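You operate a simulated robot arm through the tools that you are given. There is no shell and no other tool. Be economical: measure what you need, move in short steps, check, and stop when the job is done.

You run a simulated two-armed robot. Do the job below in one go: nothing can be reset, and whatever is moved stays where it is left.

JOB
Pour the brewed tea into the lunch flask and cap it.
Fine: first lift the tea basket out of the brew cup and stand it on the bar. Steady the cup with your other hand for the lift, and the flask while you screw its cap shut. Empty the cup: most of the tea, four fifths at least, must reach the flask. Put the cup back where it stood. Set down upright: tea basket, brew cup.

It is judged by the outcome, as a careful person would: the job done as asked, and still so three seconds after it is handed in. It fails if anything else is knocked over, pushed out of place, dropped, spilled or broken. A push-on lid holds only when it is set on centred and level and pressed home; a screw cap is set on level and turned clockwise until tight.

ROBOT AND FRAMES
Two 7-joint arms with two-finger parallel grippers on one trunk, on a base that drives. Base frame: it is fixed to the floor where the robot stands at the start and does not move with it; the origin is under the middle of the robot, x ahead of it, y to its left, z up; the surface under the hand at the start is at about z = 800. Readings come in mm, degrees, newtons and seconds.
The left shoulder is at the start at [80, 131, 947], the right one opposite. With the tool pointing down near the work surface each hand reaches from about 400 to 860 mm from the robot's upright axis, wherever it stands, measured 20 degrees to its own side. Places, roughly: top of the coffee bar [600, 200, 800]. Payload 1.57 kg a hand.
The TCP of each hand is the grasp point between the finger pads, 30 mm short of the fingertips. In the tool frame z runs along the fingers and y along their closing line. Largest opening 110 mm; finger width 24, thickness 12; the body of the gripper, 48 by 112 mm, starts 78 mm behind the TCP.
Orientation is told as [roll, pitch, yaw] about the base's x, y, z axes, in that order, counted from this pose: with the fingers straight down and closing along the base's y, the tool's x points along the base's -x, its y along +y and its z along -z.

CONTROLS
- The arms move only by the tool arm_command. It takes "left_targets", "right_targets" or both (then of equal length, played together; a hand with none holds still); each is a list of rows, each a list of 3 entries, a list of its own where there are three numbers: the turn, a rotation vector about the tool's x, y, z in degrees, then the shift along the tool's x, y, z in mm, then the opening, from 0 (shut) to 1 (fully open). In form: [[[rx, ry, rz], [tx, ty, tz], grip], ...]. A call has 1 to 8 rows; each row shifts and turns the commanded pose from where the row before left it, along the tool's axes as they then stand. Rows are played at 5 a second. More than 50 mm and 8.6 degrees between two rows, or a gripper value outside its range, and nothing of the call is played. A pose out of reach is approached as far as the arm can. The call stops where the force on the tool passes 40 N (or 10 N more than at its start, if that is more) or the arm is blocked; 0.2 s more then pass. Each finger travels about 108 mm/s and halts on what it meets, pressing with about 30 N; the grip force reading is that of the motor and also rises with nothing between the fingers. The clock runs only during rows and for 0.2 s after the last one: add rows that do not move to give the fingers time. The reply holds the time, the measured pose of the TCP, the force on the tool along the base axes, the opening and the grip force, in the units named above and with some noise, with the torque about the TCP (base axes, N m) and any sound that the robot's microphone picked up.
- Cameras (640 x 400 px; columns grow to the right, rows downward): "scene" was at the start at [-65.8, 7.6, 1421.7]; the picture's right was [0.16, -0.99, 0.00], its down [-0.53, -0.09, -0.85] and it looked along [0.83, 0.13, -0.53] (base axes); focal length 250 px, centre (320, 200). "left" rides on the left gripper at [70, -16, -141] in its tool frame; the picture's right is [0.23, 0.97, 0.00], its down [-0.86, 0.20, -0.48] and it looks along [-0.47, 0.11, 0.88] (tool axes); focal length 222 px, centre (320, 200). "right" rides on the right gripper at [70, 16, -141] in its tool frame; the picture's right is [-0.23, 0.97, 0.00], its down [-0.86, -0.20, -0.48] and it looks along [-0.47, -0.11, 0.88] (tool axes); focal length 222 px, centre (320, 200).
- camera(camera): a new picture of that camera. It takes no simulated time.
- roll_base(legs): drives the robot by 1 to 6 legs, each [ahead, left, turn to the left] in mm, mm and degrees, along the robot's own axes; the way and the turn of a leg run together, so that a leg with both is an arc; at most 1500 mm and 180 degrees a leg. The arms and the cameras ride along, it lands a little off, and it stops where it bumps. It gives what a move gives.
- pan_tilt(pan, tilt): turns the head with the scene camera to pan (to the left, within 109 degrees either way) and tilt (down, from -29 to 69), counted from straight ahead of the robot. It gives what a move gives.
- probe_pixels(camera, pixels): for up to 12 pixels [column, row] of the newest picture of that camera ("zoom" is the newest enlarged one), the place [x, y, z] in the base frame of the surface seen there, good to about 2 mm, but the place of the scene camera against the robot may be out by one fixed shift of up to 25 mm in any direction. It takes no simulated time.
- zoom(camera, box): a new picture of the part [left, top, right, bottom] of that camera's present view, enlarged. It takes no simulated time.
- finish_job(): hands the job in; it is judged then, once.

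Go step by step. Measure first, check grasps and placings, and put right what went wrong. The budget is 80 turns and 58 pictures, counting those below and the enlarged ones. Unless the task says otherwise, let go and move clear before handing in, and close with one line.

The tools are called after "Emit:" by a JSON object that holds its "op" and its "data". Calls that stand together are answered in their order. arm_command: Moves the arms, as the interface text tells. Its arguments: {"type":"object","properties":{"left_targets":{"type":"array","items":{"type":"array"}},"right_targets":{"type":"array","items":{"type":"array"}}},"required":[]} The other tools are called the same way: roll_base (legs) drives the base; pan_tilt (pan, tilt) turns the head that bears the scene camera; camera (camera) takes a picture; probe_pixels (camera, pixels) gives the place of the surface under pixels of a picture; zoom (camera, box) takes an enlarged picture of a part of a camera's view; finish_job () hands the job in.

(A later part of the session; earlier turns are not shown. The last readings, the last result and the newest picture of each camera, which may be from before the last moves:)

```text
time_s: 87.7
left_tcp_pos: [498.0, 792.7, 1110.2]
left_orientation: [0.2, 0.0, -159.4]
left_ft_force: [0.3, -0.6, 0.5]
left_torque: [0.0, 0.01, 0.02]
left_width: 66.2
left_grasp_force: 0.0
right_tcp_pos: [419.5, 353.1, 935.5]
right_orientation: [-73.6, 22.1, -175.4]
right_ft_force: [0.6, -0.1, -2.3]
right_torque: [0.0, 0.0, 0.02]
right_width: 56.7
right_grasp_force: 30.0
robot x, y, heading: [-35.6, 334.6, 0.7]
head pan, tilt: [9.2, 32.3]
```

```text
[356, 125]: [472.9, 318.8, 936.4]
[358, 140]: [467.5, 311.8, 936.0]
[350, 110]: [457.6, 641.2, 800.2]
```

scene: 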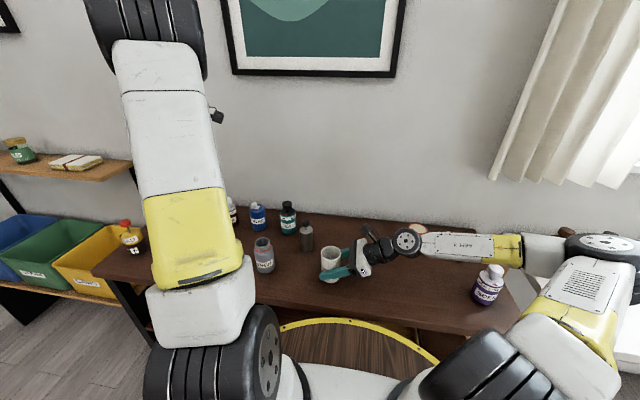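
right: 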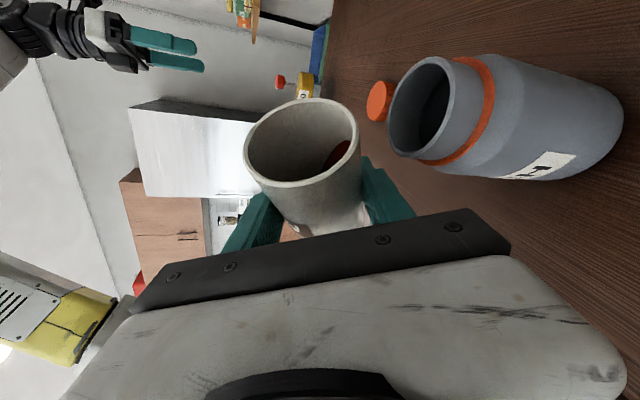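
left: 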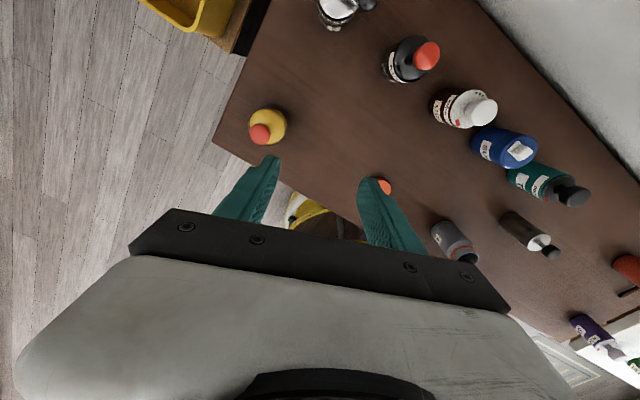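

No limit this time; lip about (476,322,935), tea near the lip (343,150). Lower 8 mm and continue slowly to 76°.

Emit:
{"op": "arm_command", "data": {"right_targets": [[[0, 0, 0], [-3.2, 7.1, 1.9], 0.4], [[1.01, 0, 1.726], [0.93, -1.97, -0.55], 0.4], [[1.01, 0, 1.726], [0.93, -1.97, -0.55], 0.4], [[1.01, 0, 1.726], [0.93, -1.97, -0.55], 0.4], [[1.01, 0, 1.726], [0.93, -1.97, -0.55], 0.4], [[1.01, 0, 1.726], [0.93, -1.97, -0.55], 0.4], [[1.01, 0, 1.726], [0.93, -1.97, -0.55], 0.4], [[1.01, 0, 1.726], [0.93, -1.97, -0.55], 0.4]]}}

Emit:
{"op": "camera", "data": {"camera": "right"}}

Emit:
{"op": "probe_pixels", "data": {"camera": "right", "pixels": [[356, 125], [358, 140], [346, 150], [430, 90]]}}

```text
time_s: 89.5
left_tcp_pos: [496.7, 793.3, 1109.4]
left_orientation: [0.1, 0.0, -159.4]
left_ft_force: [0.0, 0.3, 0.7]
left_torque: [0.0, 0.02, -0.01]
left_width: 66.1
left_grasp_force: 0.0
right_tcp_pos: [419.8, 352.3, 932.9]
right_orientation: [-77.1, 17.2, -176.7]
right_ft_force: [-0.7, -0.5, -2.1]
right_torque: [-0.02, 0.01, -0.01]
right_width: 56.7
right_grasp_force: 29.5
right hand out of reach, approached as far as the arm can: row 6, 8
robot x, y, heading: [-35.8, 333.1, 0.8]
head pan, tilt: [9.2, 32.3]
```

```text
10 pictures are left
```

right: 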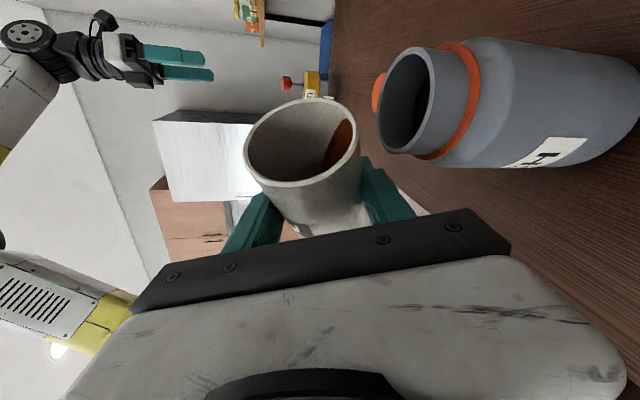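

```text
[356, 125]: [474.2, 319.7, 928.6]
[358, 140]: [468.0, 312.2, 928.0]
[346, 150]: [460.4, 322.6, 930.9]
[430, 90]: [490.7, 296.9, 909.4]
```

The roll stops at about 70° this way: a wrist limit. The other roll direction has far more range, so I'll bring the cup upright, lift it over the flask to the far side and pour back toward the robot.

Emit:
{"op": "arm_command", "data": {"right_targets": [[[-4.29, 0, -7.33], [9.1, -28, -5.3], 0.4], [[-4.29, 0, -7.33], [0, 0, 0], 0.4], [[-4.29, 0, -7.33], [0, 0, 0], 0.4], [[-4.29, 0, -7.33], [0, 0, 0], 0.4], [[-4.29, 0, -7.33], [0, 0, 0], 0.4], [[-4.29, 0, -7.33], [0, 0, 0], 0.4], [[-4.29, 0, -7.33], [0, 0, 0], 0.4], [[-4.29, 0, -7.33], [0, 0, 0], 0.4]]}}

Emit:
{"op": "arm_command", "data": {"right_targets": [[[0, 0, 0], [20, 0, -11.6], 0.4], [[0, 0, 0], [0, 0, 0], 0.4]]}}

```text
time_s: 91.3
left_tcp_pos: [497.1, 791.6, 1108.3]
left_orientation: [0.0, 0.0, -159.5]
left_ft_force: [0.8, -0.3, -0.5]
left_torque: [0.01, 0.0, 0.0]
left_width: 66.2
left_grasp_force: 0.0
right_tcp_pos: [434.6, 353.3, 962.6]
right_orientation: [-1.3, 57.5, -120.5]
right_ft_force: [-0.7, 0.6, -0.4]
right_torque: [0.01, 0.0, 0.02]
right_width: 56.8
right_grasp_force: 30.1
right hand out of reach, approached as far as the arm can: row 8
robot x, y, heading: [-36.7, 331.0, 0.7]
head pan, tilt: [9.2, 32.3]
```

```text
time_s: 91.9
left_tcp_pos: [496.9, 792.4, 1109.1]
left_orientation: [0.0, 0.0, -159.5]
left_ft_force: [0.1, -0.7, 0.5]
left_torque: [-0.03, 0.01, 0.01]
left_width: 66.0
left_grasp_force: 0.0
right_tcp_pos: [436.3, 354.0, 986.4]
right_orientation: [-1.3, 57.5, -120.5]
right_ft_force: [-0.6, -0.1, -1.3]
right_torque: [-0.01, -0.02, -0.02]
right_width: 56.8
right_grasp_force: 30.4
robot x, y, heading: [-37.0, 334.1, 0.8]
head pan, tilt: [9.2, 32.3]
```

Cup is upright again; the arm is a bit too folded here, so I back the base 80 mm, carry the cup over to the flask's far side and begin tilting the other way.

Emit:
{"op": "roll_base", "data": {"legs": [[-40, 0, 0], [-40, 0, 0]]}}

Emit:
{"op": "arm_command", "data": {"right_targets": [[[0, 0, 0], [4.1, 44.8, 6.4], 0.4], [[0, 0, 0], [4.1, 44.8, 6.4], 0.4], [[0, 0, 0], [4.1, 44.8, 6.4], 0.4], [[0, 0, 0], [4.1, 44.8, 6.4], 0.4], [[0, 0, 0], [4.1, 44.8, 6.4], 0.4], [[-4.04, 0, -6.9], [0, 0, 0], 0.4], [[-4.04, 0, -6.9], [0, 0, 0], 0.4], [[-4.04, 0, -6.9], [0, 0, 0], 0.4]]}}

Emit:
{"op": "arm_command", "data": {"right_targets": [[[-4.04, 0, -6.9], [0, 0, 0], 0.4], [[-4.04, 0, -6.9], [0, 0, 0], 0.4], [[-4.04, 0, -6.9], [0, 0, 0], 0.4], [[0, 0, 0], [0, 0, 0], 0.4]]}}

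Emit:
{"op": "camera", "data": {"camera": "right"}}

```text
time_s: 93.2
left_tcp_pos: [418.4, 791.8, 1109.2]
left_orientation: [0.1, 0.1, -159.4]
left_ft_force: [-0.9, 0.0, 0.2]
left_torque: [0.01, 0.0, 0.01]
left_width: 66.2
left_grasp_force: 0.2
right_tcp_pos: [356.6, 353.2, 986.1]
right_orientation: [-1.3, 57.5, -120.5]
right_ft_force: [-0.7, -1.0, -0.6]
right_torque: [-0.02, 0.0, 0.0]
right_width: 56.3
right_grasp_force: 30.0
robot x, y, heading: [-112.0, 332.5, 0.8]
head pan, tilt: [9.2, 32.3]
```

```text
time_s: 95.0
left_tcp_pos: [418.6, 791.1, 1110.1]
left_orientation: [0.0, -0.1, -159.6]
left_ft_force: [0.2, 0.2, 0.7]
left_torque: [0.01, 0.03, 0.03]
left_width: 66.2
left_grasp_force: 0.1
right_tcp_pos: [570.4, 275.9, 983.9]
right_orientation: [38.7, 50.7, -86.7]
right_ft_force: [-0.1, -0.7, 0.4]
right_torque: [0.0, 0.04, 0.01]
right_width: 56.8
right_grasp_force: 29.5
robot x, y, heading: [-111.6, 328.9, 0.6]
head pan, tilt: [9.2, 32.3]
```

```text
time_s: 96.0
left_tcp_pos: [418.8, 791.2, 1109.3]
left_orientation: [0.0, 0.1, -159.5]
left_ft_force: [-0.7, -0.1, 0.2]
left_torque: [0.0, -0.02, -0.01]
left_width: 65.7
left_grasp_force: 0.0
right_tcp_pos: [569.5, 276.1, 984.0]
right_orientation: [63.1, 34.4, -69.1]
right_ft_force: [-0.3, -0.2, -1.5]
right_torque: [-0.01, -0.03, 0.01]
right_width: 56.8
right_grasp_force: 30.0
robot x, y, heading: [-114.7, 330.1, 0.6]
head pan, tilt: [9.2, 32.3]
```

```text
9 pictures are left
```

right: 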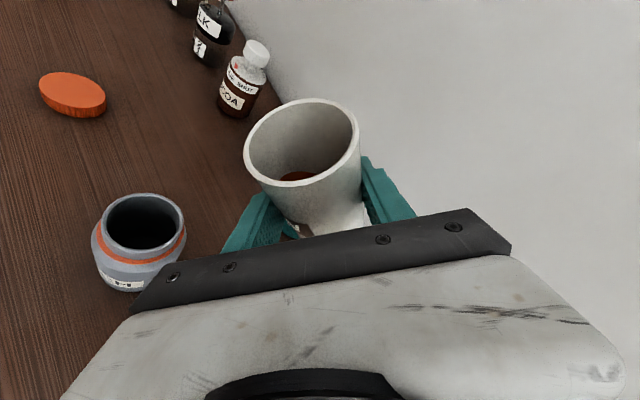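

No limits on this side; tea is at (298,176) and flask mouth at (145,220). Bringing the lip over the mouth and pivoting to 67°.

Emit:
{"op": "arm_command", "data": {"right_targets": [[[0, 0, 0], [-13.4, -33.4, 4.3], 0.4], [[0, 0, 0], [-13.4, -33.4, 4.3], 0.4], [[-4.04, 0, -6.9], [4.08, 7.64, -2.39], 0.4], [[-1.515, 0, -2.59], [1.42, 2.94, -0.83], 0.4], [[-1.515, 0, -2.59], [1.42, 2.94, -0.83], 0.4], [[0, 0, 0], [0, 0, 0], 0.4]]}}

Emit:
{"op": "camera", "data": {"camera": "right"}}

Emit:
{"op": "probe_pixels", "data": {"camera": "right", "pixels": [[248, 165], [246, 152], [250, 140], [255, 178], [262, 125]]}}

```text
time_s: 97.5
left_tcp_pos: [418.7, 789.9, 1108.7]
left_orientation: [0.1, -0.1, -159.5]
left_ft_force: [-0.1, 0.6, 0.6]
left_torque: [0.03, 0.02, -0.02]
left_width: 66.1
left_grasp_force: 0.1
right_tcp_pos: [547.5, 280.1, 931.6]
right_orientation: [72.7, 23.4, -63.9]
right_ft_force: [0.0, -0.1, -1.4]
right_torque: [-0.01, 0.01, 0.02]
right_width: 56.7
right_grasp_force: 30.4
robot x, y, heading: [-113.8, 334.0, 0.4]
head pan, tilt: [9.2, 32.3]
```

```text
8 pictures are left
```

right: 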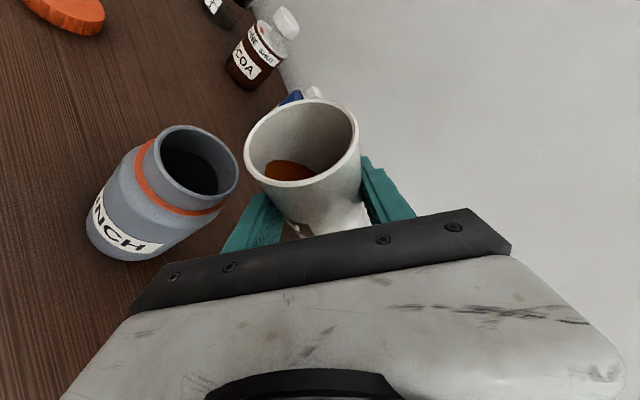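

```text
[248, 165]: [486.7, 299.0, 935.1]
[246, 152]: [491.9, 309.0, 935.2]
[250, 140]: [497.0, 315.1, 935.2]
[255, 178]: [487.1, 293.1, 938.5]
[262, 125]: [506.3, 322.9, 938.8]
```

Lip lowest point is about (492,309,935), tea at its edge. Nudging 4 mm in and 8 mm down, then tilting slowly to 76°.

Emit:
{"op": "arm_command", "data": {"right_targets": [[[0, 0, 0], [-0.2, -8.9, 0.1], 0.4], [[-1.01, 0, -1.726], [0.93, 1.97, -0.55], 0.4], [[-1.01, 0, -1.726], [0.93, 1.97, -0.55], 0.4], [[-1.01, 0, -1.726], [0.93, 1.97, -0.55], 0.4], [[-1.01, 0, -1.726], [0.93, 1.97, -0.55], 0.4], [[-1.01, 0, -1.726], [0.93, 1.97, -0.55], 0.4], [[-1.01, 0, -1.726], [0.93, 1.97, -0.55], 0.4], [[-1.01, 0, -1.726], [0.93, 1.97, -0.55], 0.4]]}}

Emit:
{"op": "camera", "data": {"camera": "right"}}

Emit:
{"op": "probe_pixels", "data": {"camera": "right", "pixels": [[248, 165], [246, 152], [250, 140]]}}

```text
time_s: 99.2
left_tcp_pos: [418.5, 791.6, 1109.0]
left_orientation: [0.0, 0.0, -159.4]
left_ft_force: [-0.3, -0.7, -1.2]
left_torque: [0.0, 0.0, 0.0]
left_width: 66.2
left_grasp_force: 0.0
right_tcp_pos: [541.6, 283.7, 939.1]
right_orientation: [80.6, 11.4, -61.0]
right_ft_force: [0.4, 0.0, -1.2]
right_torque: [-0.06, -0.01, 0.01]
right_width: 56.7
right_grasp_force: 29.4
robot x, y, heading: [-114.5, 327.8, 0.7]
head pan, tilt: [9.2, 32.3]
```

```text
7 pictures are left
```

right: 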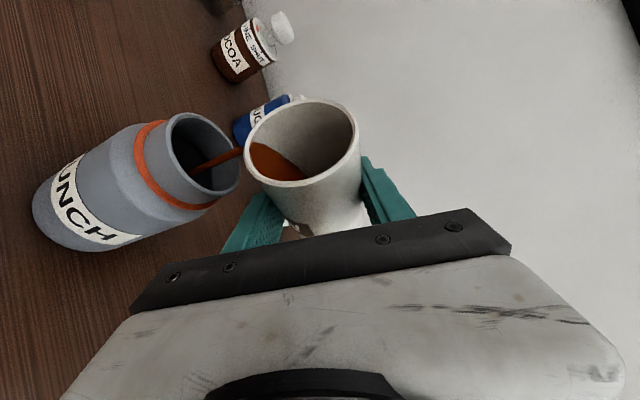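

```text
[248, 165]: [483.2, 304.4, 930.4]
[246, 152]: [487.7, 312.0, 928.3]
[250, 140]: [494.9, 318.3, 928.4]
```

Tea streams straight into the flask mouth (200,165). Continuing at the same slow rate.

Emit:
{"op": "arm_command", "data": {"right_targets": [[[0, 0, 0], [0, 0, 0], 0.4], [[0, 0, 0], [0, 0, 0], 0.4], [[-1.01, 0, -1.726], [0.93, 1.97, -0.55], 0.4], [[-1.01, 0, -1.726], [0.93, 1.97, -0.55], 0.4], [[-1.01, 0, -1.726], [0.93, 1.97, -0.55], 0.4], [[-1.01, 0, -1.726], [0.93, 1.97, -0.55], 0.4], [[-1.01, 0, -1.726], [0.93, 1.97, -0.55], 0.4], [[-1.01, 0, -1.726], [0.93, 1.97, -0.55], 0.4]]}}

Emit:
{"op": "arm_command", "data": {"right_targets": [[[-1.01, 0, -1.726], [0.93, 1.97, -0.55], 0.4], [[-1.01, 0, -1.726], [0.93, 1.97, -0.55], 0.4], [[-1.01, 0, -1.726], [0.93, 1.97, -0.55], 0.4], [[-1.01, 0, -1.726], [0.93, 1.97, -0.55], 0.4], [[-1.01, 0, -1.726], [0.93, 1.97, -0.55], 0.4], [[-1.01, 0, -1.726], [0.93, 1.97, -0.55], 0.4], [[-1.01, 0, -1.726], [0.93, 1.97, -0.55], 0.4], [[-1.01, 0, -1.726], [0.93, 1.97, -0.55], 0.4]]}}

Emit:
{"op": "camera", "data": {"camera": "right"}}

Emit:
{"op": "probe_pixels", "data": {"camera": "right", "pixels": [[248, 165], [246, 152], [250, 140]]}}

```text
time_s: 101.0
left_tcp_pos: [419.3, 790.6, 1109.3]
left_orientation: [-0.1, -0.1, -159.5]
left_ft_force: [0.1, 0.2, 0.9]
left_torque: [0.0, 0.01, -0.01]
left_width: 66.0
left_grasp_force: 0.2
right_tcp_pos: [537.6, 286.5, 952.7]
right_orientation: [86.8, 1.3, -59.8]
right_ft_force: [-0.4, 0.9, -1.3]
right_torque: [0.0, 0.0, 0.02]
right_width: 56.7
right_grasp_force: 29.7
robot x, y, heading: [-112.4, 330.6, 0.7]
head pan, tilt: [9.2, 32.3]
```

```text
time_s: 102.8
left_tcp_pos: [417.9, 791.6, 1109.6]
left_orientation: [0.0, 0.0, -159.5]
left_ft_force: [0.4, 0.4, 0.4]
left_torque: [-0.03, 0.02, 0.03]
left_width: 66.0
left_grasp_force: 0.0
right_tcp_pos: [530.3, 291.0, 969.4]
right_orientation: [95.0, -12.6, -60.1]
right_ft_force: [0.9, 0.1, -1.1]
right_torque: [-0.04, 0.01, -0.02]
right_width: 56.6
right_grasp_force: 30.1
robot x, y, heading: [-114.4, 333.9, 0.8]
head pan, tilt: [9.2, 32.3]
```

```text
6 pictures are left
```

right: 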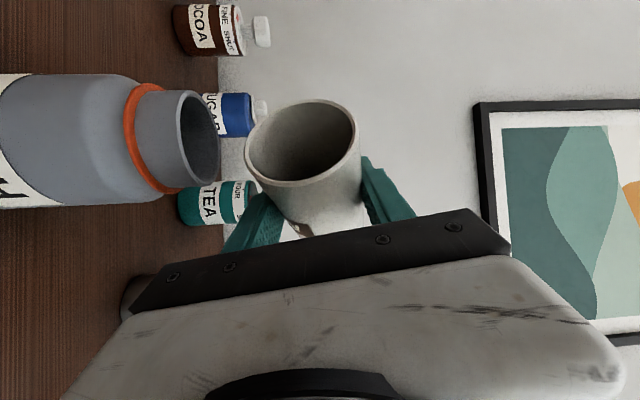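

```text
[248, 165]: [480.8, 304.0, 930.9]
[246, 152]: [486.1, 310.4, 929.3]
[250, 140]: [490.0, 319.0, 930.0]
```

The cup looks empty at 104°. I'll tilt on to 120° and wait to drain, then pivot back, raise and bring it upright, and look.

Emit:
{"op": "arm_command", "data": {"right_targets": [[[-2.02, 0, -3.45], [1.92, 3.9, -1.13], 0.4], [[-2.02, 0, -3.45], [1.92, 3.9, -1.13], 0.4], [[-2.02, 0, -3.45], [1.92, 3.9, -1.13], 0.4], [[-2.02, 0, -3.45], [1.92, 3.9, -1.13], 0.4], [[0, 0, 0], [0, 0, 0], 0.4], [[0, 0, 0], [0, 0, 0], 0.4], [[0, 0, 0], [0, 0, 0], 0.4], [[0, 0, 0], [0, 0, 0], 0.4]]}}

Emit:
{"op": "arm_command", "data": {"right_targets": [[[4.29, 0, 7.33], [-3.29, -8.75, 1.93], 0.4], [[4.29, 0, 7.33], [-3.29, -8.75, 1.93], 0.4], [[4.29, 0, 7.33], [-3.29, -8.75, 1.93], 0.4], [[4.29, 0, 7.33], [-3.29, -8.75, 1.93], 0.4], [[4.29, 0, 7.33], [-3.29, -8.75, 1.93], 0.4], [[4.29, 0, 7.33], [-3.29, -8.75, 1.93], 0.4], [[4.29, 0, 7.33], [-3.29, -8.75, 1.93], 0.4], [[0, 0, 0], [17.3, 34.6, -10.1], 0.4]]}}

Emit:
{"op": "arm_command", "data": {"right_targets": [[[4.29, 0, 7.33], [0, 0, 0], 0.4], [[4.29, 0, 7.33], [0, 0, 0], 0.4], [[4.29, 0, 7.33], [0, 0, 0], 0.4], [[4.29, 0, 7.33], [0, 0, 0], 0.4], [[4.29, 0, 7.33], [0, 0, 0], 0.4], [[4.29, 0, 7.33], [0, 0, 0], 0.4], [[4.29, 0, 7.33], [0, 0, 0], 0.4], [[0, 0, 0], [0, 0, 0], 0.4]]}}

```text
time_s: 104.7
left_tcp_pos: [417.9, 791.8, 1109.1]
left_orientation: [0.0, 0.0, -159.6]
left_ft_force: [-0.2, 0.5, 0.3]
left_torque: [0.01, -0.02, 0.01]
left_width: 66.1
left_grasp_force: 0.1
right_tcp_pos: [517.1, 297.7, 979.7]
right_orientation: [103.9, -26.2, -62.4]
right_ft_force: [0.1, 0.5, -0.7]
right_torque: [-0.03, 0.0, 0.01]
right_width: 56.7
right_grasp_force: 30.0
robot x, y, heading: [-112.9, 329.9, 0.5]
head pan, tilt: [9.2, 32.3]
```

```text
time_s: 106.5
left_tcp_pos: [418.5, 790.4, 1109.8]
left_orientation: [-0.1, 0.0, -159.5]
left_ft_force: [-0.1, -1.0, -0.3]
left_torque: [0.0, 0.01, 0.0]
left_width: 65.9
left_grasp_force: 0.1
right_tcp_pos: [543.5, 283.3, 961.3]
right_orientation: [71.6, 24.6, -64.4]
right_ft_force: [0.6, -0.2, -1.2]
right_torque: [0.0, 0.01, 0.02]
right_width: 56.9
right_grasp_force: 29.6
robot x, y, heading: [-111.0, 330.1, 0.6]
head pan, tilt: [9.2, 32.3]
```

```text
time_s: 108.2
left_tcp_pos: [417.3, 792.6, 1109.6]
left_orientation: [-0.1, 0.0, -159.6]
left_ft_force: [0.6, 0.0, 0.5]
left_torque: [-0.01, -0.04, 0.0]
left_width: 66.0
left_grasp_force: 0.0
right_tcp_pos: [542.8, 281.5, 962.1]
right_orientation: [0.8, 57.5, -118.6]
right_ft_force: [0.7, -0.9, -1.4]
right_torque: [0.02, -0.02, -0.01]
right_width: 56.8
right_grasp_force: 30.3
robot x, y, heading: [-113.6, 333.4, 0.5]
head pan, tilt: [9.2, 32.3]
```

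Cup is upright over the bar. Carrying it back above its old spot and restoring the hand's original heading and level.

Emit:
{"op": "arm_command", "data": {"right_targets": [[[0, 0, 0], [-16.2, 6, -32.9], 0.4], [[0, 0, 0], [-16.2, 6, -32.9], 0.4], [[0, 0, 0], [-16.2, 6, -32.9], 0.4], [[0, 0, 0], [-16.2, 6, -32.9], 0.4], [[0, 0, 0], [-16.2, 6, -32.9], 0.4], [[6.28, 0, -4], [0, 0, 0], 0.4], [[6.28, 0, -4], [0, 0, 0], 0.4], [[6.28, 0, -4], [0, 0, 0], 0.4]]}}

Emit:
{"op": "arm_command", "data": {"right_targets": [[[6.28, 0, -4], [0, 0, 0], 0.4], [[0, 2.2, 0], [0, 0, 0], 0.4], [[0, 0, 0], [0, 0, 0], 0.4]]}}

Emit:
{"op": "camera", "data": {"camera": "right"}}

```text
time_s: 110.0
left_tcp_pos: [417.4, 791.8, 1109.0]
left_orientation: [0.0, 0.1, -159.5]
left_ft_force: [-0.2, 0.2, 0.0]
left_torque: [0.03, -0.02, 0.02]
left_width: 66.2
left_grasp_force: 0.1
right_tcp_pos: [477.8, 107.8, 983.0]
right_orientation: [0.7, 57.3, -96.3]
right_ft_force: [0.5, -0.4, -1.3]
right_torque: [-0.03, -0.02, -0.01]
right_width: 56.9
right_grasp_force: 29.8
robot x, y, heading: [-114.3, 332.8, 0.8]
head pan, tilt: [9.2, 32.3]
```

```text
time_s: 110.8
left_tcp_pos: [418.0, 792.1, 1108.4]
left_orientation: [0.0, 0.0, -159.5]
left_ft_force: [0.5, 0.1, 0.1]
left_torque: [0.01, 0.0, 0.0]
left_width: 66.0
left_grasp_force: 0.0
right_tcp_pos: [479.1, 108.2, 981.0]
right_orientation: [0.9, 59.6, -88.9]
right_ft_force: [0.2, 0.0, -1.3]
right_torque: [-0.01, 0.0, 0.03]
right_width: 56.6
right_grasp_force: 29.9
robot x, y, heading: [-114.6, 333.6, 0.5]
head pan, tilt: [9.2, 32.3]
```

```text
5 pictures are left
```

right: 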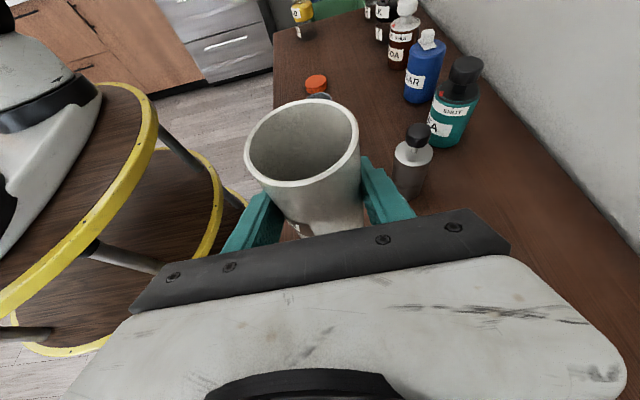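

The cup is empty. Lowering it onto its old spot.

Emit:
{"op": "arm_command", "data": {"right_targets": [[[0, 0, 0], [-28, 0.8, 15.5], 0.4], [[0, 0, 0], [-28, 0.8, 15.5], 0.4], [[0, 0, 0], [-28, 0.8, 15.5], 0.4], [[0, 0, 0], [-27.6, 0.8, 16.2], 0.4], [[0, 0, 0], [-2.6, 0, 1.5], 0.4], [[0, 0, 0], [-1.3, 0, 0.75], 0.4], [[0, 0, 0], [0, 0, 0], 0.4]]}}

```text
time_s: 112.5
left_tcp_pos: [418.6, 791.5, 1109.2]
left_orientation: [-0.1, 0.0, -159.4]
left_ft_force: [-0.3, 0.4, 0.1]
left_torque: [0.01, 0.0, 0.02]
left_width: 66.1
left_grasp_force: 0.1
right_tcp_pos: [482.5, 107.8, 850.8]
right_orientation: [0.7, 59.6, -89.0]
right_ft_force: [1.1, -0.4, 0.2]
right_torque: [-0.03, -0.02, 0.02]
right_width: 56.9
right_grasp_force: 29.6
robot x, y, heading: [-112.6, 328.4, 0.7]
head pan, tilt: [9.2, 32.3]
```

About 6 mm to go; lowering in small steps to touch.

Emit:
{"op": "arm_command", "data": {"right_targets": [[[0, 0, 0], [-2.6, 0, 1.5], 0.4], [[0, 0, 0], [-1.3, 0, 0.75], 0.4], [[0, 0, 0], [-0.86, 0, 0.5], 0.4], [[0, 0, 0], [-0.86, 0, 0.5], 0.4], [[0, 0, 0], [0, 0, 0], 0.4]]}}

```text
time_s: 113.7
left_tcp_pos: [417.5, 790.6, 1109.4]
left_orientation: [0.0, 0.1, -159.5]
left_ft_force: [0.4, 0.8, 0.9]
left_torque: [0.01, 0.0, -0.02]
left_width: 66.1
left_grasp_force: 0.0
right_tcp_pos: [483.2, 106.4, 844.3]
right_orientation: [1.0, 59.5, -88.7]
right_ft_force: [1.3, -6.4, 30.0]
right_torque: [-0.04, 0.58, 0.1]
right_width: 56.4
right_grasp_force: 29.8
robot x, y, heading: [-114.6, 328.8, 0.8]
head pan, tilt: [9.2, 32.3]
```

Cup is down (30 N). Easing, opening, backing the hand straight out, and rising.

Emit:
{"op": "arm_command", "data": {"right_targets": [[[0, 0, 0], [0.7, 0, -0.4], 0.4], [[0, 0, 0], [0, 0, 0], 0.6], [[0, 0, 0], [0, 0, 0], 0.8], [[0, 0, 0], [0, 0, 0], 1], [[0, 0, 0], [0, 0, -30], 1], [[0, 0, 0], [0, 0, -40], 1], [[0, 0, 0], [0, 0, -45], 1], [[0, 0, 0], [40, 0, -23], 1]]}}

Emit:
{"op": "arm_command", "data": {"right_targets": [[[0, 0, 0], [40, -10, -23], 1], [[0, 0, 0], [20, -40, -12], 1], [[0, 0, 0], [0, -45, 0], 1], [[0, 0, 0], [0, -20, 0], 1]]}}

Emit:
{"op": "roll_base", "data": {"legs": [[113, -88, 0]]}}

```text
time_s: 115.5
left_tcp_pos: [417.8, 791.2, 1110.2]
left_orientation: [0.0, 0.0, -159.5]
left_ft_force: [0.4, -1.2, -0.5]
left_torque: [0.03, 0.04, 0.01]
left_width: 65.8
left_grasp_force: 0.1
right_tcp_pos: [485.8, 8.3, 947.0]
right_orientation: [0.6, 59.4, -89.0]
right_ft_force: [-0.7, -0.2, 0.0]
right_torque: [0.04, -0.01, 0.0]
right_width: 110.1
right_grasp_force: 0.0
robot x, y, heading: [-114.4, 334.6, 0.7]
head pan, tilt: [9.2, 32.3]
```

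```text
time_s: 116.5
left_tcp_pos: [418.6, 792.2, 1109.6]
left_orientation: [0.0, 0.0, -159.6]
left_ft_force: [0.4, 0.4, -0.2]
left_torque: [0.01, 0.05, 0.0]
left_width: 65.9
left_grasp_force: 0.0
right_tcp_pos: [368.0, 7.2, 1018.9]
right_orientation: [0.7, 59.5, -89.0]
right_ft_force: [-0.2, 0.1, -1.1]
right_torque: [0.03, -0.01, -0.01]
right_width: 109.9
right_grasp_force: 0.1
robot x, y, heading: [-113.1, 334.2, 0.4]
head pan, tilt: [9.2, 32.3]
```

```text
time_s: 117.8
left_tcp_pos: [531.9, 704.5, 1110.2]
left_orientation: [0.0, 0.0, -159.6]
left_ft_force: [0.5, 0.2, 0.2]
left_torque: [-0.01, 0.01, 0.01]
left_width: 66.1
left_grasp_force: 0.1
right_tcp_pos: [480.7, -79.1, 1020.9]
right_orientation: [0.8, 59.6, -88.9]
right_ft_force: [-0.7, 0.7, -0.6]
right_torque: [-0.01, -0.02, -0.02]
right_width: 109.9
right_grasp_force: 0.1
robot x, y, heading: [2.8, 243.1, 0.9]
head pan, tilt: [9.2, 32.3]
```

Now both hands at once: the right moves at height to the right of the flask, the left comes over the cap.

Emit:
{"op": "arm_command", "data": {"right_targets": [[[0, 0, 0], [21.5, 0.4, 36.6], 1], [[0, 0, 0], [21.5, 0.4, 36.6], 1], [[0, 0, 0], [21.5, 0.4, 36.6], 1], [[0, 0, 0], [21.5, 0.4, 36.6], 1], [[0, 0, 0], [21.5, 0.4, 36.6], 1], [[0, 0, 0], [21.5, 0.4, 36.6], 1], [[0, 0, 0], [21.5, 0.4, 36.6], 1], [[0, 0, 0], [0, 0, 0], 1]], "left_targets": [[[0, 0, 0], [-15.8, 21.3, 30], 0.75], [[0, 0, 0], [-15.8, 21.3, 30], 0.75], [[0, 0, 0], [-15.8, 21.3, 30], 0.75], [[0, 0, 0], [-15.8, 21.3, 30], 0.75], [[0, 0, 0], [-15.8, 21.3, 30], 0.75], [[0, 0, 0], [-15.8, 21.3, 30], 0.75], [[0, 0, 0], [-15.8, 21.3, 30], 0.75], [[0, 0, 0], [0, 0, 0], 0.75]]}}

Emit:
{"op": "camera", "data": {"camera": "left"}}

```text
time_s: 119.6
left_tcp_pos: [482.3, 526.6, 896.7]
left_orientation: [0.1, 0.0, -159.6]
left_ft_force: [0.4, -0.3, -0.8]
left_torque: [-0.03, 0.02, 0.03]
left_width: 82.2
left_grasp_force: 0.0
right_tcp_pos: [480.8, 219.5, 1020.0]
right_orientation: [0.7, 59.5, -89.1]
right_ft_force: [0.1, 0.3, -0.3]
right_torque: [0.0, 0.01, -0.01]
right_width: 110.0
right_grasp_force: 0.0
robot x, y, heading: [0.7, 244.3, 0.5]
head pan, tilt: [9.2, 32.3]
```

```text
4 pictures are left
```

left: 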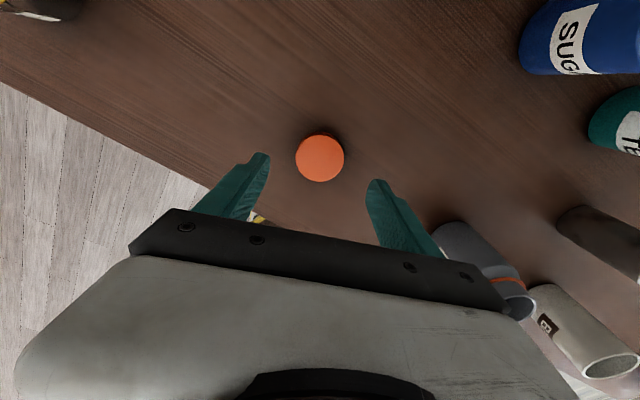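

Cap is between the left fingers at (320,158). Probing its edges and the flask.

Emit:
{"op": "probe_pixels", "data": {"camera": "left", "pixels": [[320, 158], [298, 158], [342, 158], [320, 137], [320, 176], [304, 143], [336, 172], [515, 305], [500, 290], [530, 300]]}}

```text
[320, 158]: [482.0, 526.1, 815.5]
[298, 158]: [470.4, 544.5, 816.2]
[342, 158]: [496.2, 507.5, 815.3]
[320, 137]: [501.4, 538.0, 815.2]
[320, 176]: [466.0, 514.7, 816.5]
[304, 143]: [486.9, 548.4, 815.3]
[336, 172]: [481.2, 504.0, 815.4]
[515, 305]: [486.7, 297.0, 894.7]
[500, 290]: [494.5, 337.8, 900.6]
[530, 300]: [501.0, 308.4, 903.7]
```

Cap centre is (483.7,526.2). To keep the right wrist clear of the cup I'll grip the flask higher and from a heading of about 70°; backing the base 30 mm first, then both hands approach.

Emit:
{"op": "roll_base", "data": {"legs": [[-30, 0, 0]]}}

Emit:
{"op": "arm_command", "data": {"right_targets": [[[-6.04, 0, 3.54], [0, 0, 0], 1], [[-6.04, 0, 3.54], [0, 0, 0], 1], [[-6.04, 0, 3.54], [0, 0, 0], 1], [[0, 0, 0], [-29.1, -1, 17], 1], [[0, 0, 0], [-29.1, -1, 17], 1], [[0, 0, 0], [-29.1, -1, 17], 1], [[0, 0, 0], [0, 0, 0], 1]], "left_targets": [[[0, 0, 0], [29.3, 11.4, 0], 0.75], [[0, 0, 0], [0, 0, 0], 0.75], [[0, 0, 0], [0, 0, 0], 0.75], [[0, 0, 0], [0, 0, 0], 0.75], [[0, 0, 0], [0, 0, 0], 0.75], [[0, 0, 0], [0, 0, 0], 0.75], [[0, 0, 0], [0, 0, 0], 0.75]]}}

```text
time_s: 120.4
left_tcp_pos: [453.6, 525.4, 898.5]
left_orientation: [0.0, 0.1, -159.4]
left_ft_force: [-0.2, 0.2, -1.1]
left_torque: [0.0, -0.02, -0.01]
left_width: 82.7
left_grasp_force: 0.0
right_tcp_pos: [451.4, 219.3, 1021.2]
right_orientation: [0.7, 59.5, -89.0]
right_ft_force: [0.4, 0.8, -0.6]
right_torque: [0.0, -0.02, 0.03]
right_width: 110.1
right_grasp_force: 0.0
robot x, y, heading: [-29.1, 244.0, 0.5]
head pan, tilt: [9.2, 32.3]
```

```text
time_s: 122.0
left_tcp_pos: [484.3, 525.8, 896.4]
left_orientation: [0.0, 0.0, -159.5]
left_ft_force: [-0.3, -0.1, 0.1]
left_torque: [0.01, -0.01, 0.0]
left_width: 82.5
left_grasp_force: 0.0
right_tcp_pos: [451.3, 218.9, 922.1]
right_orientation: [0.7, 59.7, -109.9]
right_ft_force: [0.4, -1.1, 0.0]
right_torque: [0.01, 0.01, -0.01]
right_width: 109.9
right_grasp_force: 0.1
robot x, y, heading: [-27.9, 242.2, 0.8]
head pan, tilt: [9.2, 32.3]
```

Both are aligned. Right slides in and closes on the flask body; left lowers and closes on the cap.

Emit:
{"op": "arm_command", "data": {"right_targets": [[[0, 0, 0], [-0.7, -0.9, 30.5], 1], [[0, 0, 0], [-0.7, -0.9, 30.5], 1], [[0, 0, 0], [-0.7, -0.9, 30.5], 1], [[0, 0, 0], [-0.7, -0.7, 30.4], 1], [[0, 0, 0], [0, 0, 0], 1], [[0, 0, 0], [0, 0, 0], 1]], "left_targets": [[[0, 0, 0], [0, 0, 20], 0.75], [[0, 0, 0], [0, 0, 20], 0.75], [[0, 0, 0], [0, 0, 12], 0.75], [[0, 0, 0], [0, 0, 7], 0.6], [[0, 0, 0], [0, 0, 0], 0.5], [[0, 0, 0], [0, 0, 0], 0.44]]}}

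Emit:
{"op": "arm_command", "data": {"left_targets": [[[0, 0, 0], [0, 0, 0], 0.4], [[0, 0, 0], [0, 0, 0], 0.35], [[0, 0, 0], [0, 0, 0], 0.3], [[0, 0, 0], [0, 0, 0], 0.3]]}}

Emit:
{"op": "camera", "data": {"camera": "right"}}

Emit:
{"op": "probe_pixels", "data": {"camera": "right", "pixels": [[300, 200], [270, 200], [330, 200], [345, 190], [255, 190], [300, 150], [300, 110], [250, 150], [350, 150], [285, 180], [320, 180], [300, 230]]}}

```text
time_s: 123.4
left_tcp_pos: [483.7, 525.5, 836.3]
left_orientation: [0.0, 0.0, -159.5]
left_ft_force: [-0.4, 0.1, -0.6]
left_torque: [0.01, -0.02, -0.03]
left_width: 49.2
left_grasp_force: 17.4
right_tcp_pos: [483.8, 319.2, 857.1]
right_orientation: [0.8, 59.7, -109.9]
right_ft_force: [-0.2, -0.1, 0.2]
right_torque: [0.0, 0.01, 0.02]
right_width: 109.9
right_grasp_force: 0.0
robot x, y, heading: [-30.5, 244.9, 0.7]
head pan, tilt: [9.2, 32.3]
```

```text
time_s: 124.4
left_tcp_pos: [484.3, 526.4, 837.3]
left_orientation: [0.1, 0.0, -159.5]
left_ft_force: [-0.1, -0.4, -0.7]
left_torque: [0.01, -0.01, -0.02]
left_width: 49.0
left_grasp_force: 29.5
right_tcp_pos: [483.2, 318.9, 858.1]
right_orientation: [0.7, 59.8, -109.9]
right_ft_force: [1.0, -0.3, 0.3]
right_torque: [0.03, 0.01, 0.02]
right_width: 109.9
right_grasp_force: 0.0
robot x, y, heading: [-27.9, 242.2, 0.8]
head pan, tilt: [9.2, 32.3]
```

```text
3 pictures are left
```

right: 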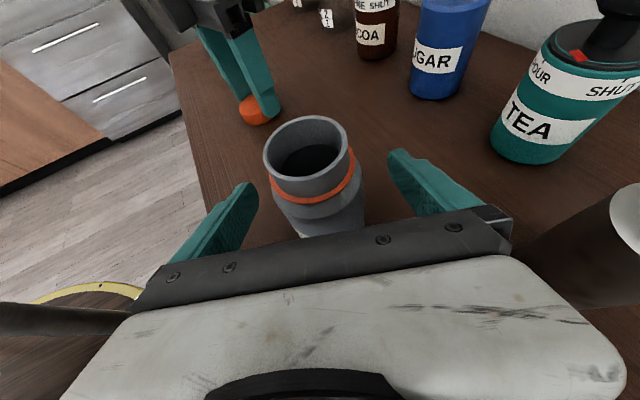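

```text
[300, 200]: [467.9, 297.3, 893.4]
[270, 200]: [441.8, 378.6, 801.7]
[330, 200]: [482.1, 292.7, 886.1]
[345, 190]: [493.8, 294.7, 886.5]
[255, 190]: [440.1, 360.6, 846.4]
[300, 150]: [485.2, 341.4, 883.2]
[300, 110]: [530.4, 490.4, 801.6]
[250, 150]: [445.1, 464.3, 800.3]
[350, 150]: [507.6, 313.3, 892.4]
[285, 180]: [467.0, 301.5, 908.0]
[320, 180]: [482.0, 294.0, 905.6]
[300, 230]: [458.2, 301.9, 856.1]
```

Cap held (49 mm), and the flask is centred between the right fingers. Right closes on the flask while the left lifts the cap and carries it over the flask.

Emit:
{"op": "arm_command", "data": {"right_targets": [[[0, 0, 0], [0, 0, 0], 0.8], [[0, 0, 0], [0, 0, 0], 0.65], [[0, 0, 0], [0, 0, 0], 0.58], [[0, 0, 0], [0, 0, 0], 0.54], [[0, 0, 0], [0, 0, 0], 0.5], [[0, 0, 0], [0, 0, 0], 0.45], [[0, 0, 0], [0, 0, 0], 0.4], [[0, 0, 0], [0, 0, 0], 0.4]], "left_targets": [[[0, 0, 0], [0, 0, -20], 0.3], [[0, 0, 0], [0, 0, -43], 0.3], [[0, 0, 0], [0, 0, -43], 0.3], [[0, 0, 0], [0, 0, -43], 0.3], [[0, 0, 0], [-14.8, 39.1, 0], 0.3], [[0, 0, 0], [-14.8, 39.1, 0], 0.3], [[0, 0, 0], [-14.8, 39.1, 0], 0.3], [[0, 0, 0], [0, 0, 0], 0.3]]}}

Emit:
{"op": "arm_command", "data": {"left_targets": [[[0, 0, 0], [-14.8, 39.1, 0], 0.3], [[0, 0, 0], [-14.8, 39.1, 0], 0.3], [[0, 0, 0], [0, 0, 0], 0.3]]}}

Emit:
{"op": "probe_pixels", "data": {"camera": "left", "pixels": [[320, 200]]}}

```text
time_s: 126.2
left_tcp_pos: [485.1, 398.2, 986.2]
left_orientation: [0.1, -0.1, -159.4]
left_ft_force: [-0.1, 0.1, 0.1]
left_torque: [0.04, 0.01, -0.01]
left_width: 48.7
left_grasp_force: 30.8
right_tcp_pos: [483.9, 318.8, 858.0]
right_orientation: [0.8, 59.7, -110.0]
right_ft_force: [0.6, 0.4, -0.5]
right_torque: [0.03, 0.02, 0.03]
right_width: 56.9
right_grasp_force: 30.3
robot x, y, heading: [-32.2, 243.5, 0.6]
head pan, tilt: [9.2, 32.3]
```

```text
time_s: 127.0
left_tcp_pos: [483.5, 316.4, 987.7]
left_orientation: [0.0, 0.0, -159.5]
left_ft_force: [-0.3, 0.5, -0.4]
left_torque: [0.04, -0.01, 0.0]
left_width: 48.8
left_grasp_force: 28.9
right_tcp_pos: [483.9, 317.7, 857.7]
right_orientation: [0.7, 59.7, -110.1]
right_ft_force: [-0.5, 0.1, -0.4]
right_torque: [0.06, 0.0, 0.03]
right_width: 56.7
right_grasp_force: 29.9
robot x, y, heading: [-30.5, 243.1, 0.5]
head pan, tilt: [9.2, 32.3]
```

```text
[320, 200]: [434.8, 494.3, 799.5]
```

Flask held (56.7 mm). The cap hangs above it; I'll check alignment with one right-camera picture.

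Emit:
{"op": "zoom", "data": {"camera": "right", "box": [210, 0, 430, 220]}}

```text
1.82 times, centred on (320, 110) of right
```

zoom: 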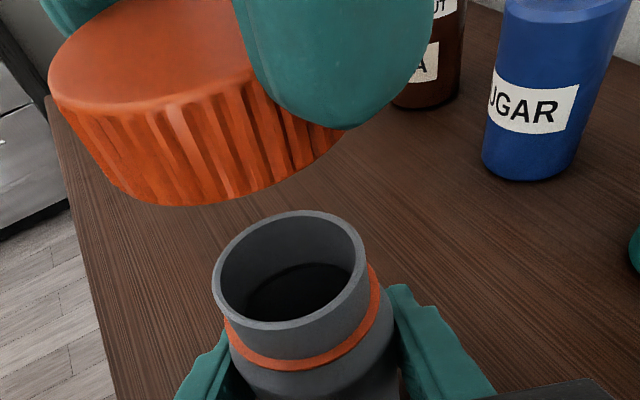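

Emit:
{"op": "probe_pixels", "data": {"camera": "zoom", "pixels": [[216, 292], [250, 320], [300, 318], [345, 290], [362, 250], [330, 220], [285, 214], [235, 245], [160, 200], [230, 195], [100, 175], [300, 165]]}}

```text
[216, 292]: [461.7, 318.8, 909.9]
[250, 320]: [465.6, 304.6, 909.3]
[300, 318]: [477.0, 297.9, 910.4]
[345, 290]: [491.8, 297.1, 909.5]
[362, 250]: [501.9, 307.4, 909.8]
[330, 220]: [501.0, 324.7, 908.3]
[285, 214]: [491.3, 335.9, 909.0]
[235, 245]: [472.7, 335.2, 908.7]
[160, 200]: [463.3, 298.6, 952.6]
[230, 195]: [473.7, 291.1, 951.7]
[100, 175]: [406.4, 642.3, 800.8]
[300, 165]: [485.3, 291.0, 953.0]
```

Cap and mouth are aligned within about 1 mm; cap bottom meets the rim at TCP z≈944. Lowering toward contact.

Emit:
{"op": "arm_command", "data": {"left_targets": [[[0, 0, 0], [-0.6, -0.3, 20], 0.3], [[0, 0, 0], [0, 0, 15], 0.3], [[0, 0, 0], [0, 0, 4], 0.3], [[0, 0, 0], [0, 0, 2], 0.3], [[0, 0, 0], [0, 0, 1.5], 0.3], [[0, 0, 0], [0, 0, 1], 0.3], [[0, 0, 0], [0, 0, 0], 0.3]]}}

Emit:
{"op": "arm_command", "data": {"left_targets": [[[0, 0, 0], [0, 0, 1], 0.3], [[0, 0, 0], [0, 0, 1], 0.3], [[0, 0, 0], [0, 0, 0], 0.3]]}}

```text
time_s: 128.6
left_tcp_pos: [484.5, 316.5, 943.4]
left_orientation: [0.0, 0.0, -159.6]
left_ft_force: [0.6, 1.9, -0.2]
left_torque: [0.08, -0.03, 0.03]
left_width: 48.8
left_grasp_force: 30.0
right_tcp_pos: [484.2, 317.6, 857.3]
right_orientation: [0.8, 59.7, -110.0]
right_ft_force: [-0.7, -2.4, 0.3]
right_torque: [0.07, 0.05, -0.04]
right_width: 56.9
right_grasp_force: 30.1
robot x, y, heading: [-28.4, 241.2, 0.7]
head pan, tilt: [9.2, 32.3]
```

```text
time_s: 129.4
left_tcp_pos: [484.6, 316.7, 941.0]
left_orientation: [-0.1, 0.1, -159.6]
left_ft_force: [-0.4, 0.4, -1.1]
left_torque: [0.01, 0.02, 0.0]
left_width: 48.9
left_grasp_force: 30.2
right_tcp_pos: [483.9, 318.1, 857.9]
right_orientation: [0.8, 59.7, -110.0]
right_ft_force: [-0.2, -0.4, 0.4]
right_torque: [-0.01, 0.07, -0.03]
right_width: 56.8
right_grasp_force: 30.4
robot x, y, heading: [-30.8, 243.5, 0.9]
head pan, tilt: [9.2, 32.3]
```

No vertical contact yet; the cap skirt is going over the neck. Continuing down in 1 mm steps, watching for force.

Emit:
{"op": "arm_command", "data": {"left_targets": [[[0, 0, 0], [0, 0, 1], 0.3], [[0, 0, 0], [0, 0, 1], 0.3], [[0, 0, 0], [0, 0, 1], 0.3], [[0, 0, 0], [0, 0, 0], 0.3]]}}

Emit:
{"op": "arm_command", "data": {"left_targets": [[[0, 0, 0], [0, 0, 1], 0.3], [[0, 0, 0], [0, 0, 1], 0.3], [[0, 0, 0], [0, 0, 0], 0.3]]}}

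```text
time_s: 130.4
left_tcp_pos: [483.7, 315.9, 939.1]
left_orientation: [0.0, 0.1, -159.5]
left_ft_force: [-0.1, -0.4, -0.2]
left_torque: [0.01, 0.02, 0.02]
left_width: 48.8
left_grasp_force: 30.9
right_tcp_pos: [483.7, 317.5, 859.1]
right_orientation: [0.8, 59.7, -110.0]
right_ft_force: [-0.2, -0.5, 0.2]
right_torque: [0.02, -0.03, 0.06]
right_width: 56.7
right_grasp_force: 30.0
robot x, y, heading: [-29.7, 245.8, 0.9]
head pan, tilt: [9.2, 32.3]
```

```text
time_s: 131.2
left_tcp_pos: [485.0, 316.6, 937.0]
left_orientation: [0.0, 0.0, -159.5]
left_ft_force: [-0.9, 0.2, -0.3]
left_torque: [-0.01, -0.01, 0.01]
left_width: 48.8
left_grasp_force: 29.9
right_tcp_pos: [483.1, 318.4, 857.5]
right_orientation: [0.8, 59.8, -110.0]
right_ft_force: [0.3, -0.6, -0.3]
right_torque: [0.01, 0.01, 0.01]
right_width: 57.0
right_grasp_force: 30.0
robot x, y, heading: [-26.7, 246.7, 0.7]
head pan, tilt: [9.2, 32.3]
```

Emit:
{"op": "arm_command", "data": {"left_targets": [[[0, 0, 0], [0, 0, 1], 0.3], [[0, 0, 0], [0, 0, 1], 0.3], [[0, 0, 0], [0, 0, 0], 0.3]]}}

Emit:
{"op": "arm_command", "data": {"left_targets": [[[0, 0, 0], [0, 0, 1], 0.3], [[0, 0, 0], [0, 0, 1], 0.3], [[0, 0, 0], [0, 0, 0], 0.3]]}}

```text
time_s: 132.0
left_tcp_pos: [484.4, 316.5, 934.6]
left_orientation: [0.1, 0.1, -159.5]
left_ft_force: [-5.0, 2.4, 26.3]
left_torque: [0.04, 0.3, -0.03]
left_width: 48.8
left_grasp_force: 29.7
right_tcp_pos: [482.4, 319.3, 858.1]
right_orientation: [0.8, 59.6, -110.0]
right_ft_force: [7.0, 1.4, -4.7]
right_torque: [0.5, 0.27, -0.01]
right_width: 56.7
right_grasp_force: 30.2
robot x, y, heading: [-28.7, 243.5, 0.6]
head pan, tilt: [9.2, 32.3]
```

```text
time_s: 132.8
left_tcp_pos: [483.7, 317.0, 932.8]
left_orientation: [0.0, 0.2, -159.5]
left_ft_force: [1.3, 10.1, 38.5]
left_torque: [0.31, 0.03, -0.05]
left_width: 48.5
left_grasp_force: 29.8
right_tcp_pos: [484.6, 318.0, 857.5]
right_orientation: [1.0, 59.6, -110.0]
right_ft_force: [6.5, -5.7, -7.2]
right_torque: [0.86, 0.0, -0.05]
right_width: 56.9
right_grasp_force: 29.7
robot x, y, heading: [-29.7, 247.7, 0.6]
head pan, tilt: [9.2, 32.3]
```

Contact at about z 935. Easing to a light press and turning clockwise 64°.

Emit:
{"op": "arm_command", "data": {"left_targets": [[[0, 0, 0], [0, 0, -1.5], 0.3], [[0, 0, 8], [0, 0, 0.05], 0.3], [[0, 0, 8], [0, 0, 0.05], 0.3], [[0, 0, 8], [0, 0, 0.05], 0.3], [[0, 0, 8], [0, 0, 0.05], 0.3], [[0, 0, 8], [0, 0, 0.05], 0.3], [[0, 0, 8], [0, 0, 0.05], 0.3], [[0, 0, 8], [0, 0, 0.05], 0.3]]}}

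Emit:
{"op": "arm_command", "data": {"left_targets": [[[0, 0, 8], [0, 0, 0.05], 0.3], [[0, 0, 8], [0, 0, 0.05], 0.3], [[0, 0, 8], [0, 0, 0.05], 0.3], [[0, 0, 8], [0, 0, 0.05], 0.3], [[0, 0, 8], [0, 0, 0.05], 0.3], [[0, 0, 8], [0, 0, 0.05], 0.3], [[0, 0, 8], [0, 0, 0.05], 0.3], [[0, 0, 8], [0, 0, 0.05], 0.3]]}}

```text
time_s: 134.6
left_tcp_pos: [483.5, 315.3, 934.1]
left_orientation: [0.0, 0.0, 144.3]
left_ft_force: [10.9, 5.1, 0.2]
left_torque: [0.24, -0.44, -0.05]
left_width: 48.7
left_grasp_force: 29.8
right_tcp_pos: [482.5, 318.8, 858.5]
right_orientation: [0.7, 59.8, -109.9]
right_ft_force: [-10.9, -5.5, -0.6]
right_torque: [0.13, -0.32, 0.0]
right_width: 56.5
right_grasp_force: 30.3
robot x, y, heading: [-28.9, 243.9, 0.7]
head pan, tilt: [9.2, 32.3]
```

```text
time_s: 136.4
left_tcp_pos: [482.8, 316.4, 931.0]
left_orientation: [0.1, 0.0, 80.2]
left_ft_force: [-11.7, -17.4, 16.4]
left_torque: [-0.88, 0.61, 0.03]
left_width: 48.8
left_grasp_force: 29.9
right_tcp_pos: [483.1, 317.9, 857.9]
right_orientation: [0.8, 59.6, -110.1]
right_ft_force: [8.1, 17.4, -6.2]
right_torque: [-0.24, 0.54, 0.13]
right_width: 56.5
right_grasp_force: 30.1
robot x, y, heading: [-28.9, 244.3, 0.8]
head pan, tilt: [9.2, 32.3]
```

Turning on: the cap follows and sinks (931), torque still low. Continuing clockwise.

Emit:
{"op": "arm_command", "data": {"left_targets": [[[0, 0, 8], [0, 0, 0.05], 0.3], [[0, 0, 8], [0, 0, 0.05], 0.3], [[0, 0, 8], [0, 0, 0.05], 0.3], [[0, 0, 8], [0, 0, 0.05], 0.3], [[0, 0, 8], [0, 0, 0.05], 0.3], [[0, 0, 8], [0, 0, 0.05], 0.3], [[0, 0, 8], [0, 0, 0.05], 0.3], [[0, 0, 8], [0, 0, 0.05], 0.3]]}}

Emit:
{"op": "arm_command", "data": {"left_targets": [[[0, 0, 8], [0, 0, 0.05], 0.3], [[0, 0, 8], [0, 0, 0.05], 0.3], [[0, 0, 8], [0, 0, 0.05], 0.3], [[0, 0, 8], [0, 0, 0.05], 0.3], [[0, 0, 8], [0, 0, 0.05], 0.3], [[0, 0, 8], [0, 0, 0.05], 0.3], [[0, 0, 0], [0, 0, 0], 0.3]]}}

```text
time_s: 138.2
left_tcp_pos: [484.5, 318.3, 931.2]
left_orientation: [0.1, 0.0, 16.4]
left_ft_force: [-15.0, 7.4, 2.7]
left_torque: [-0.16, 0.15, 0.02]
left_width: 48.9
left_grasp_force: 30.7
right_tcp_pos: [483.7, 317.7, 858.4]
right_orientation: [1.0, 59.7, -109.9]
right_ft_force: [16.1, -8.0, 8.7]
right_torque: [0.81, 0.73, -0.07]
right_width: 56.2
right_grasp_force: 29.4
robot x, y, heading: [-27.7, 241.8, 0.7]
head pan, tilt: [9.2, 32.3]
```

```text
time_s: 139.8
left_tcp_pos: [483.9, 318.7, 931.5]
left_orientation: [0.1, 0.2, -31.6]
left_ft_force: [-11.9, 25.5, 1.5]
left_torque: [0.7, -0.08, 0.01]
left_width: 48.6
left_grasp_force: 29.9
right_tcp_pos: [484.2, 316.7, 857.4]
right_orientation: [1.0, 59.6, -110.1]
right_ft_force: [13.5, -28.6, 12.0]
right_torque: [0.91, 0.59, -0.08]
right_width: 56.1
right_grasp_force: 29.8
robot x, y, heading: [-30.7, 243.1, 0.7]
head pan, tilt: [9.2, 32.3]
```

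Half a turn done, torque still low, and my wrist nears its limit. I'll open, rewind the hand about 230° around the cap without lifting, and regrip.

Emit:
{"op": "arm_command", "data": {"left_targets": [[[0, 0, 0], [0, 0, 0], 0.5], [[0, 0, 0], [0, 0, 0], 0.65], [[0, 0, 0], [0, 0, 0], 0.65], [[0, 0, -8.5], [0, 0, 0], 0.65], [[0, 0, -8.5], [0, 0, 0], 0.65], [[0, 0, -8.5], [0, 0, 0], 0.65], [[0, 0, -8.5], [0, 0, 0], 0.65], [[0, 0, -8.5], [0, 0, 0], 0.65]]}}

Emit:
{"op": "arm_command", "data": {"left_targets": [[[0, 0, -8.5], [0, 0, 0], 0.65], [[0, 0, -8.5], [0, 0, 0], 0.65], [[0, 0, -8.5], [0, 0, 0], 0.65], [[0, 0, -8.5], [0, 0, 0], 0.65], [[0, 0, -8.5], [0, 0, 0], 0.65], [[0, 0, -8.5], [0, 0, 0], 0.65], [[0, 0, -8.5], [0, 0, 0], 0.65], [[0, 0, -8.5], [0, 0, 0], 0.65]]}}

Emit:
{"op": "arm_command", "data": {"left_targets": [[[0, 0, -8.5], [0, 0, 0], 0.65], [[0, 0, -8.5], [0, 0, 0], 0.65], [[0, 0, -8.5], [0, 0, 0], 0.65], [[0, 0, -8.5], [0, 0, 0], 0.65], [[0, 0, -8.5], [0, 0, 0], 0.65], [[0, 0, -8.5], [0, 0, 0], 0.65], [[0, 0, -8.5], [0, 0, 0], 0.65], [[0, 0, -8.5], [0, 0, 0], 0.65]]}}

Emit:
{"op": "arm_command", "data": {"left_targets": [[[0, 0, -8.5], [0, 0, 0], 0.65], [[0, 0, -8.5], [0, 0, 0], 0.65], [[0, 0, -8.5], [0, 0, 0], 0.65], [[0, 0, -8.5], [0, 0, 0], 0.65], [[0, 0, -8.5], [0, 0, 0], 0.65], [[0, 0, -8.5], [0, 0, 0], 0.65]]}}

Emit:
{"op": "zoom", "data": {"camera": "right", "box": [210, 0, 430, 220]}}

```text
time_s: 141.6
left_tcp_pos: [484.4, 317.0, 933.1]
left_orientation: [0.0, 0.0, 11.1]
left_ft_force: [-1.3, 0.5, -0.7]
left_torque: [0.02, 0.04, 0.0]
left_width: 71.7
left_grasp_force: 0.0
right_tcp_pos: [483.3, 319.1, 857.3]
right_orientation: [0.8, 59.6, -110.0]
right_ft_force: [-0.6, 0.0, 0.0]
right_torque: [0.02, -0.02, -0.03]
right_width: 55.8
right_grasp_force: 30.5
robot x, y, heading: [-28.5, 244.3, 0.5]
head pan, tilt: [9.2, 32.3]
```

```text
time_s: 143.4
left_tcp_pos: [483.2, 316.5, 930.6]
left_orientation: [0.0, 0.0, 79.1]
left_ft_force: [-0.4, 0.9, -0.7]
left_torque: [-0.01, 0.0, 0.02]
left_width: 71.6
left_grasp_force: 0.1
right_tcp_pos: [482.1, 317.0, 857.9]
right_orientation: [0.8, 59.8, -109.9]
right_ft_force: [-0.1, 0.0, 0.1]
right_torque: [0.04, 0.02, 0.0]
right_width: 55.7
right_grasp_force: 29.5
robot x, y, heading: [-29.8, 241.4, 0.9]
head pan, tilt: [9.2, 32.3]
```

```text
time_s: 145.2
left_tcp_pos: [483.5, 316.6, 931.6]
left_orientation: [0.0, 0.0, 147.1]
left_ft_force: [-0.2, -0.1, 0.5]
left_torque: [0.01, 0.01, 0.01]
left_width: 71.7
left_grasp_force: 0.1
right_tcp_pos: [482.8, 317.5, 858.8]
right_orientation: [0.8, 59.7, -109.9]
right_ft_force: [-0.4, 0.1, -0.9]
right_torque: [0.0, 0.0, -0.02]
right_width: 55.8
right_grasp_force: 29.9
robot x, y, heading: [-30.8, 247.1, 0.7]
head pan, tilt: [9.2, 32.3]
```

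```text
time_s: 146.6
left_tcp_pos: [483.4, 315.9, 930.7]
left_orientation: [0.0, 0.1, -161.8]
left_ft_force: [0.0, -0.8, 0.4]
left_torque: [0.02, -0.03, 0.01]
left_width: 71.4
left_grasp_force: 0.0
right_tcp_pos: [483.0, 317.9, 857.8]
right_orientation: [0.8, 59.7, -109.9]
right_ft_force: [0.5, 0.1, -0.2]
right_torque: [-0.02, -0.02, 0.01]
right_width: 55.8
right_grasp_force: 29.9
robot x, y, heading: [-30.6, 246.0, 0.8]
head pan, tilt: [9.2, 32.3]
```

```text
1.82 times, centred on (320, 110) of right
```

zoom: 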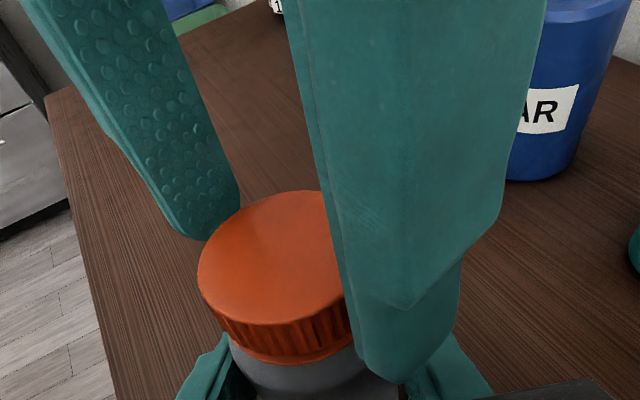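

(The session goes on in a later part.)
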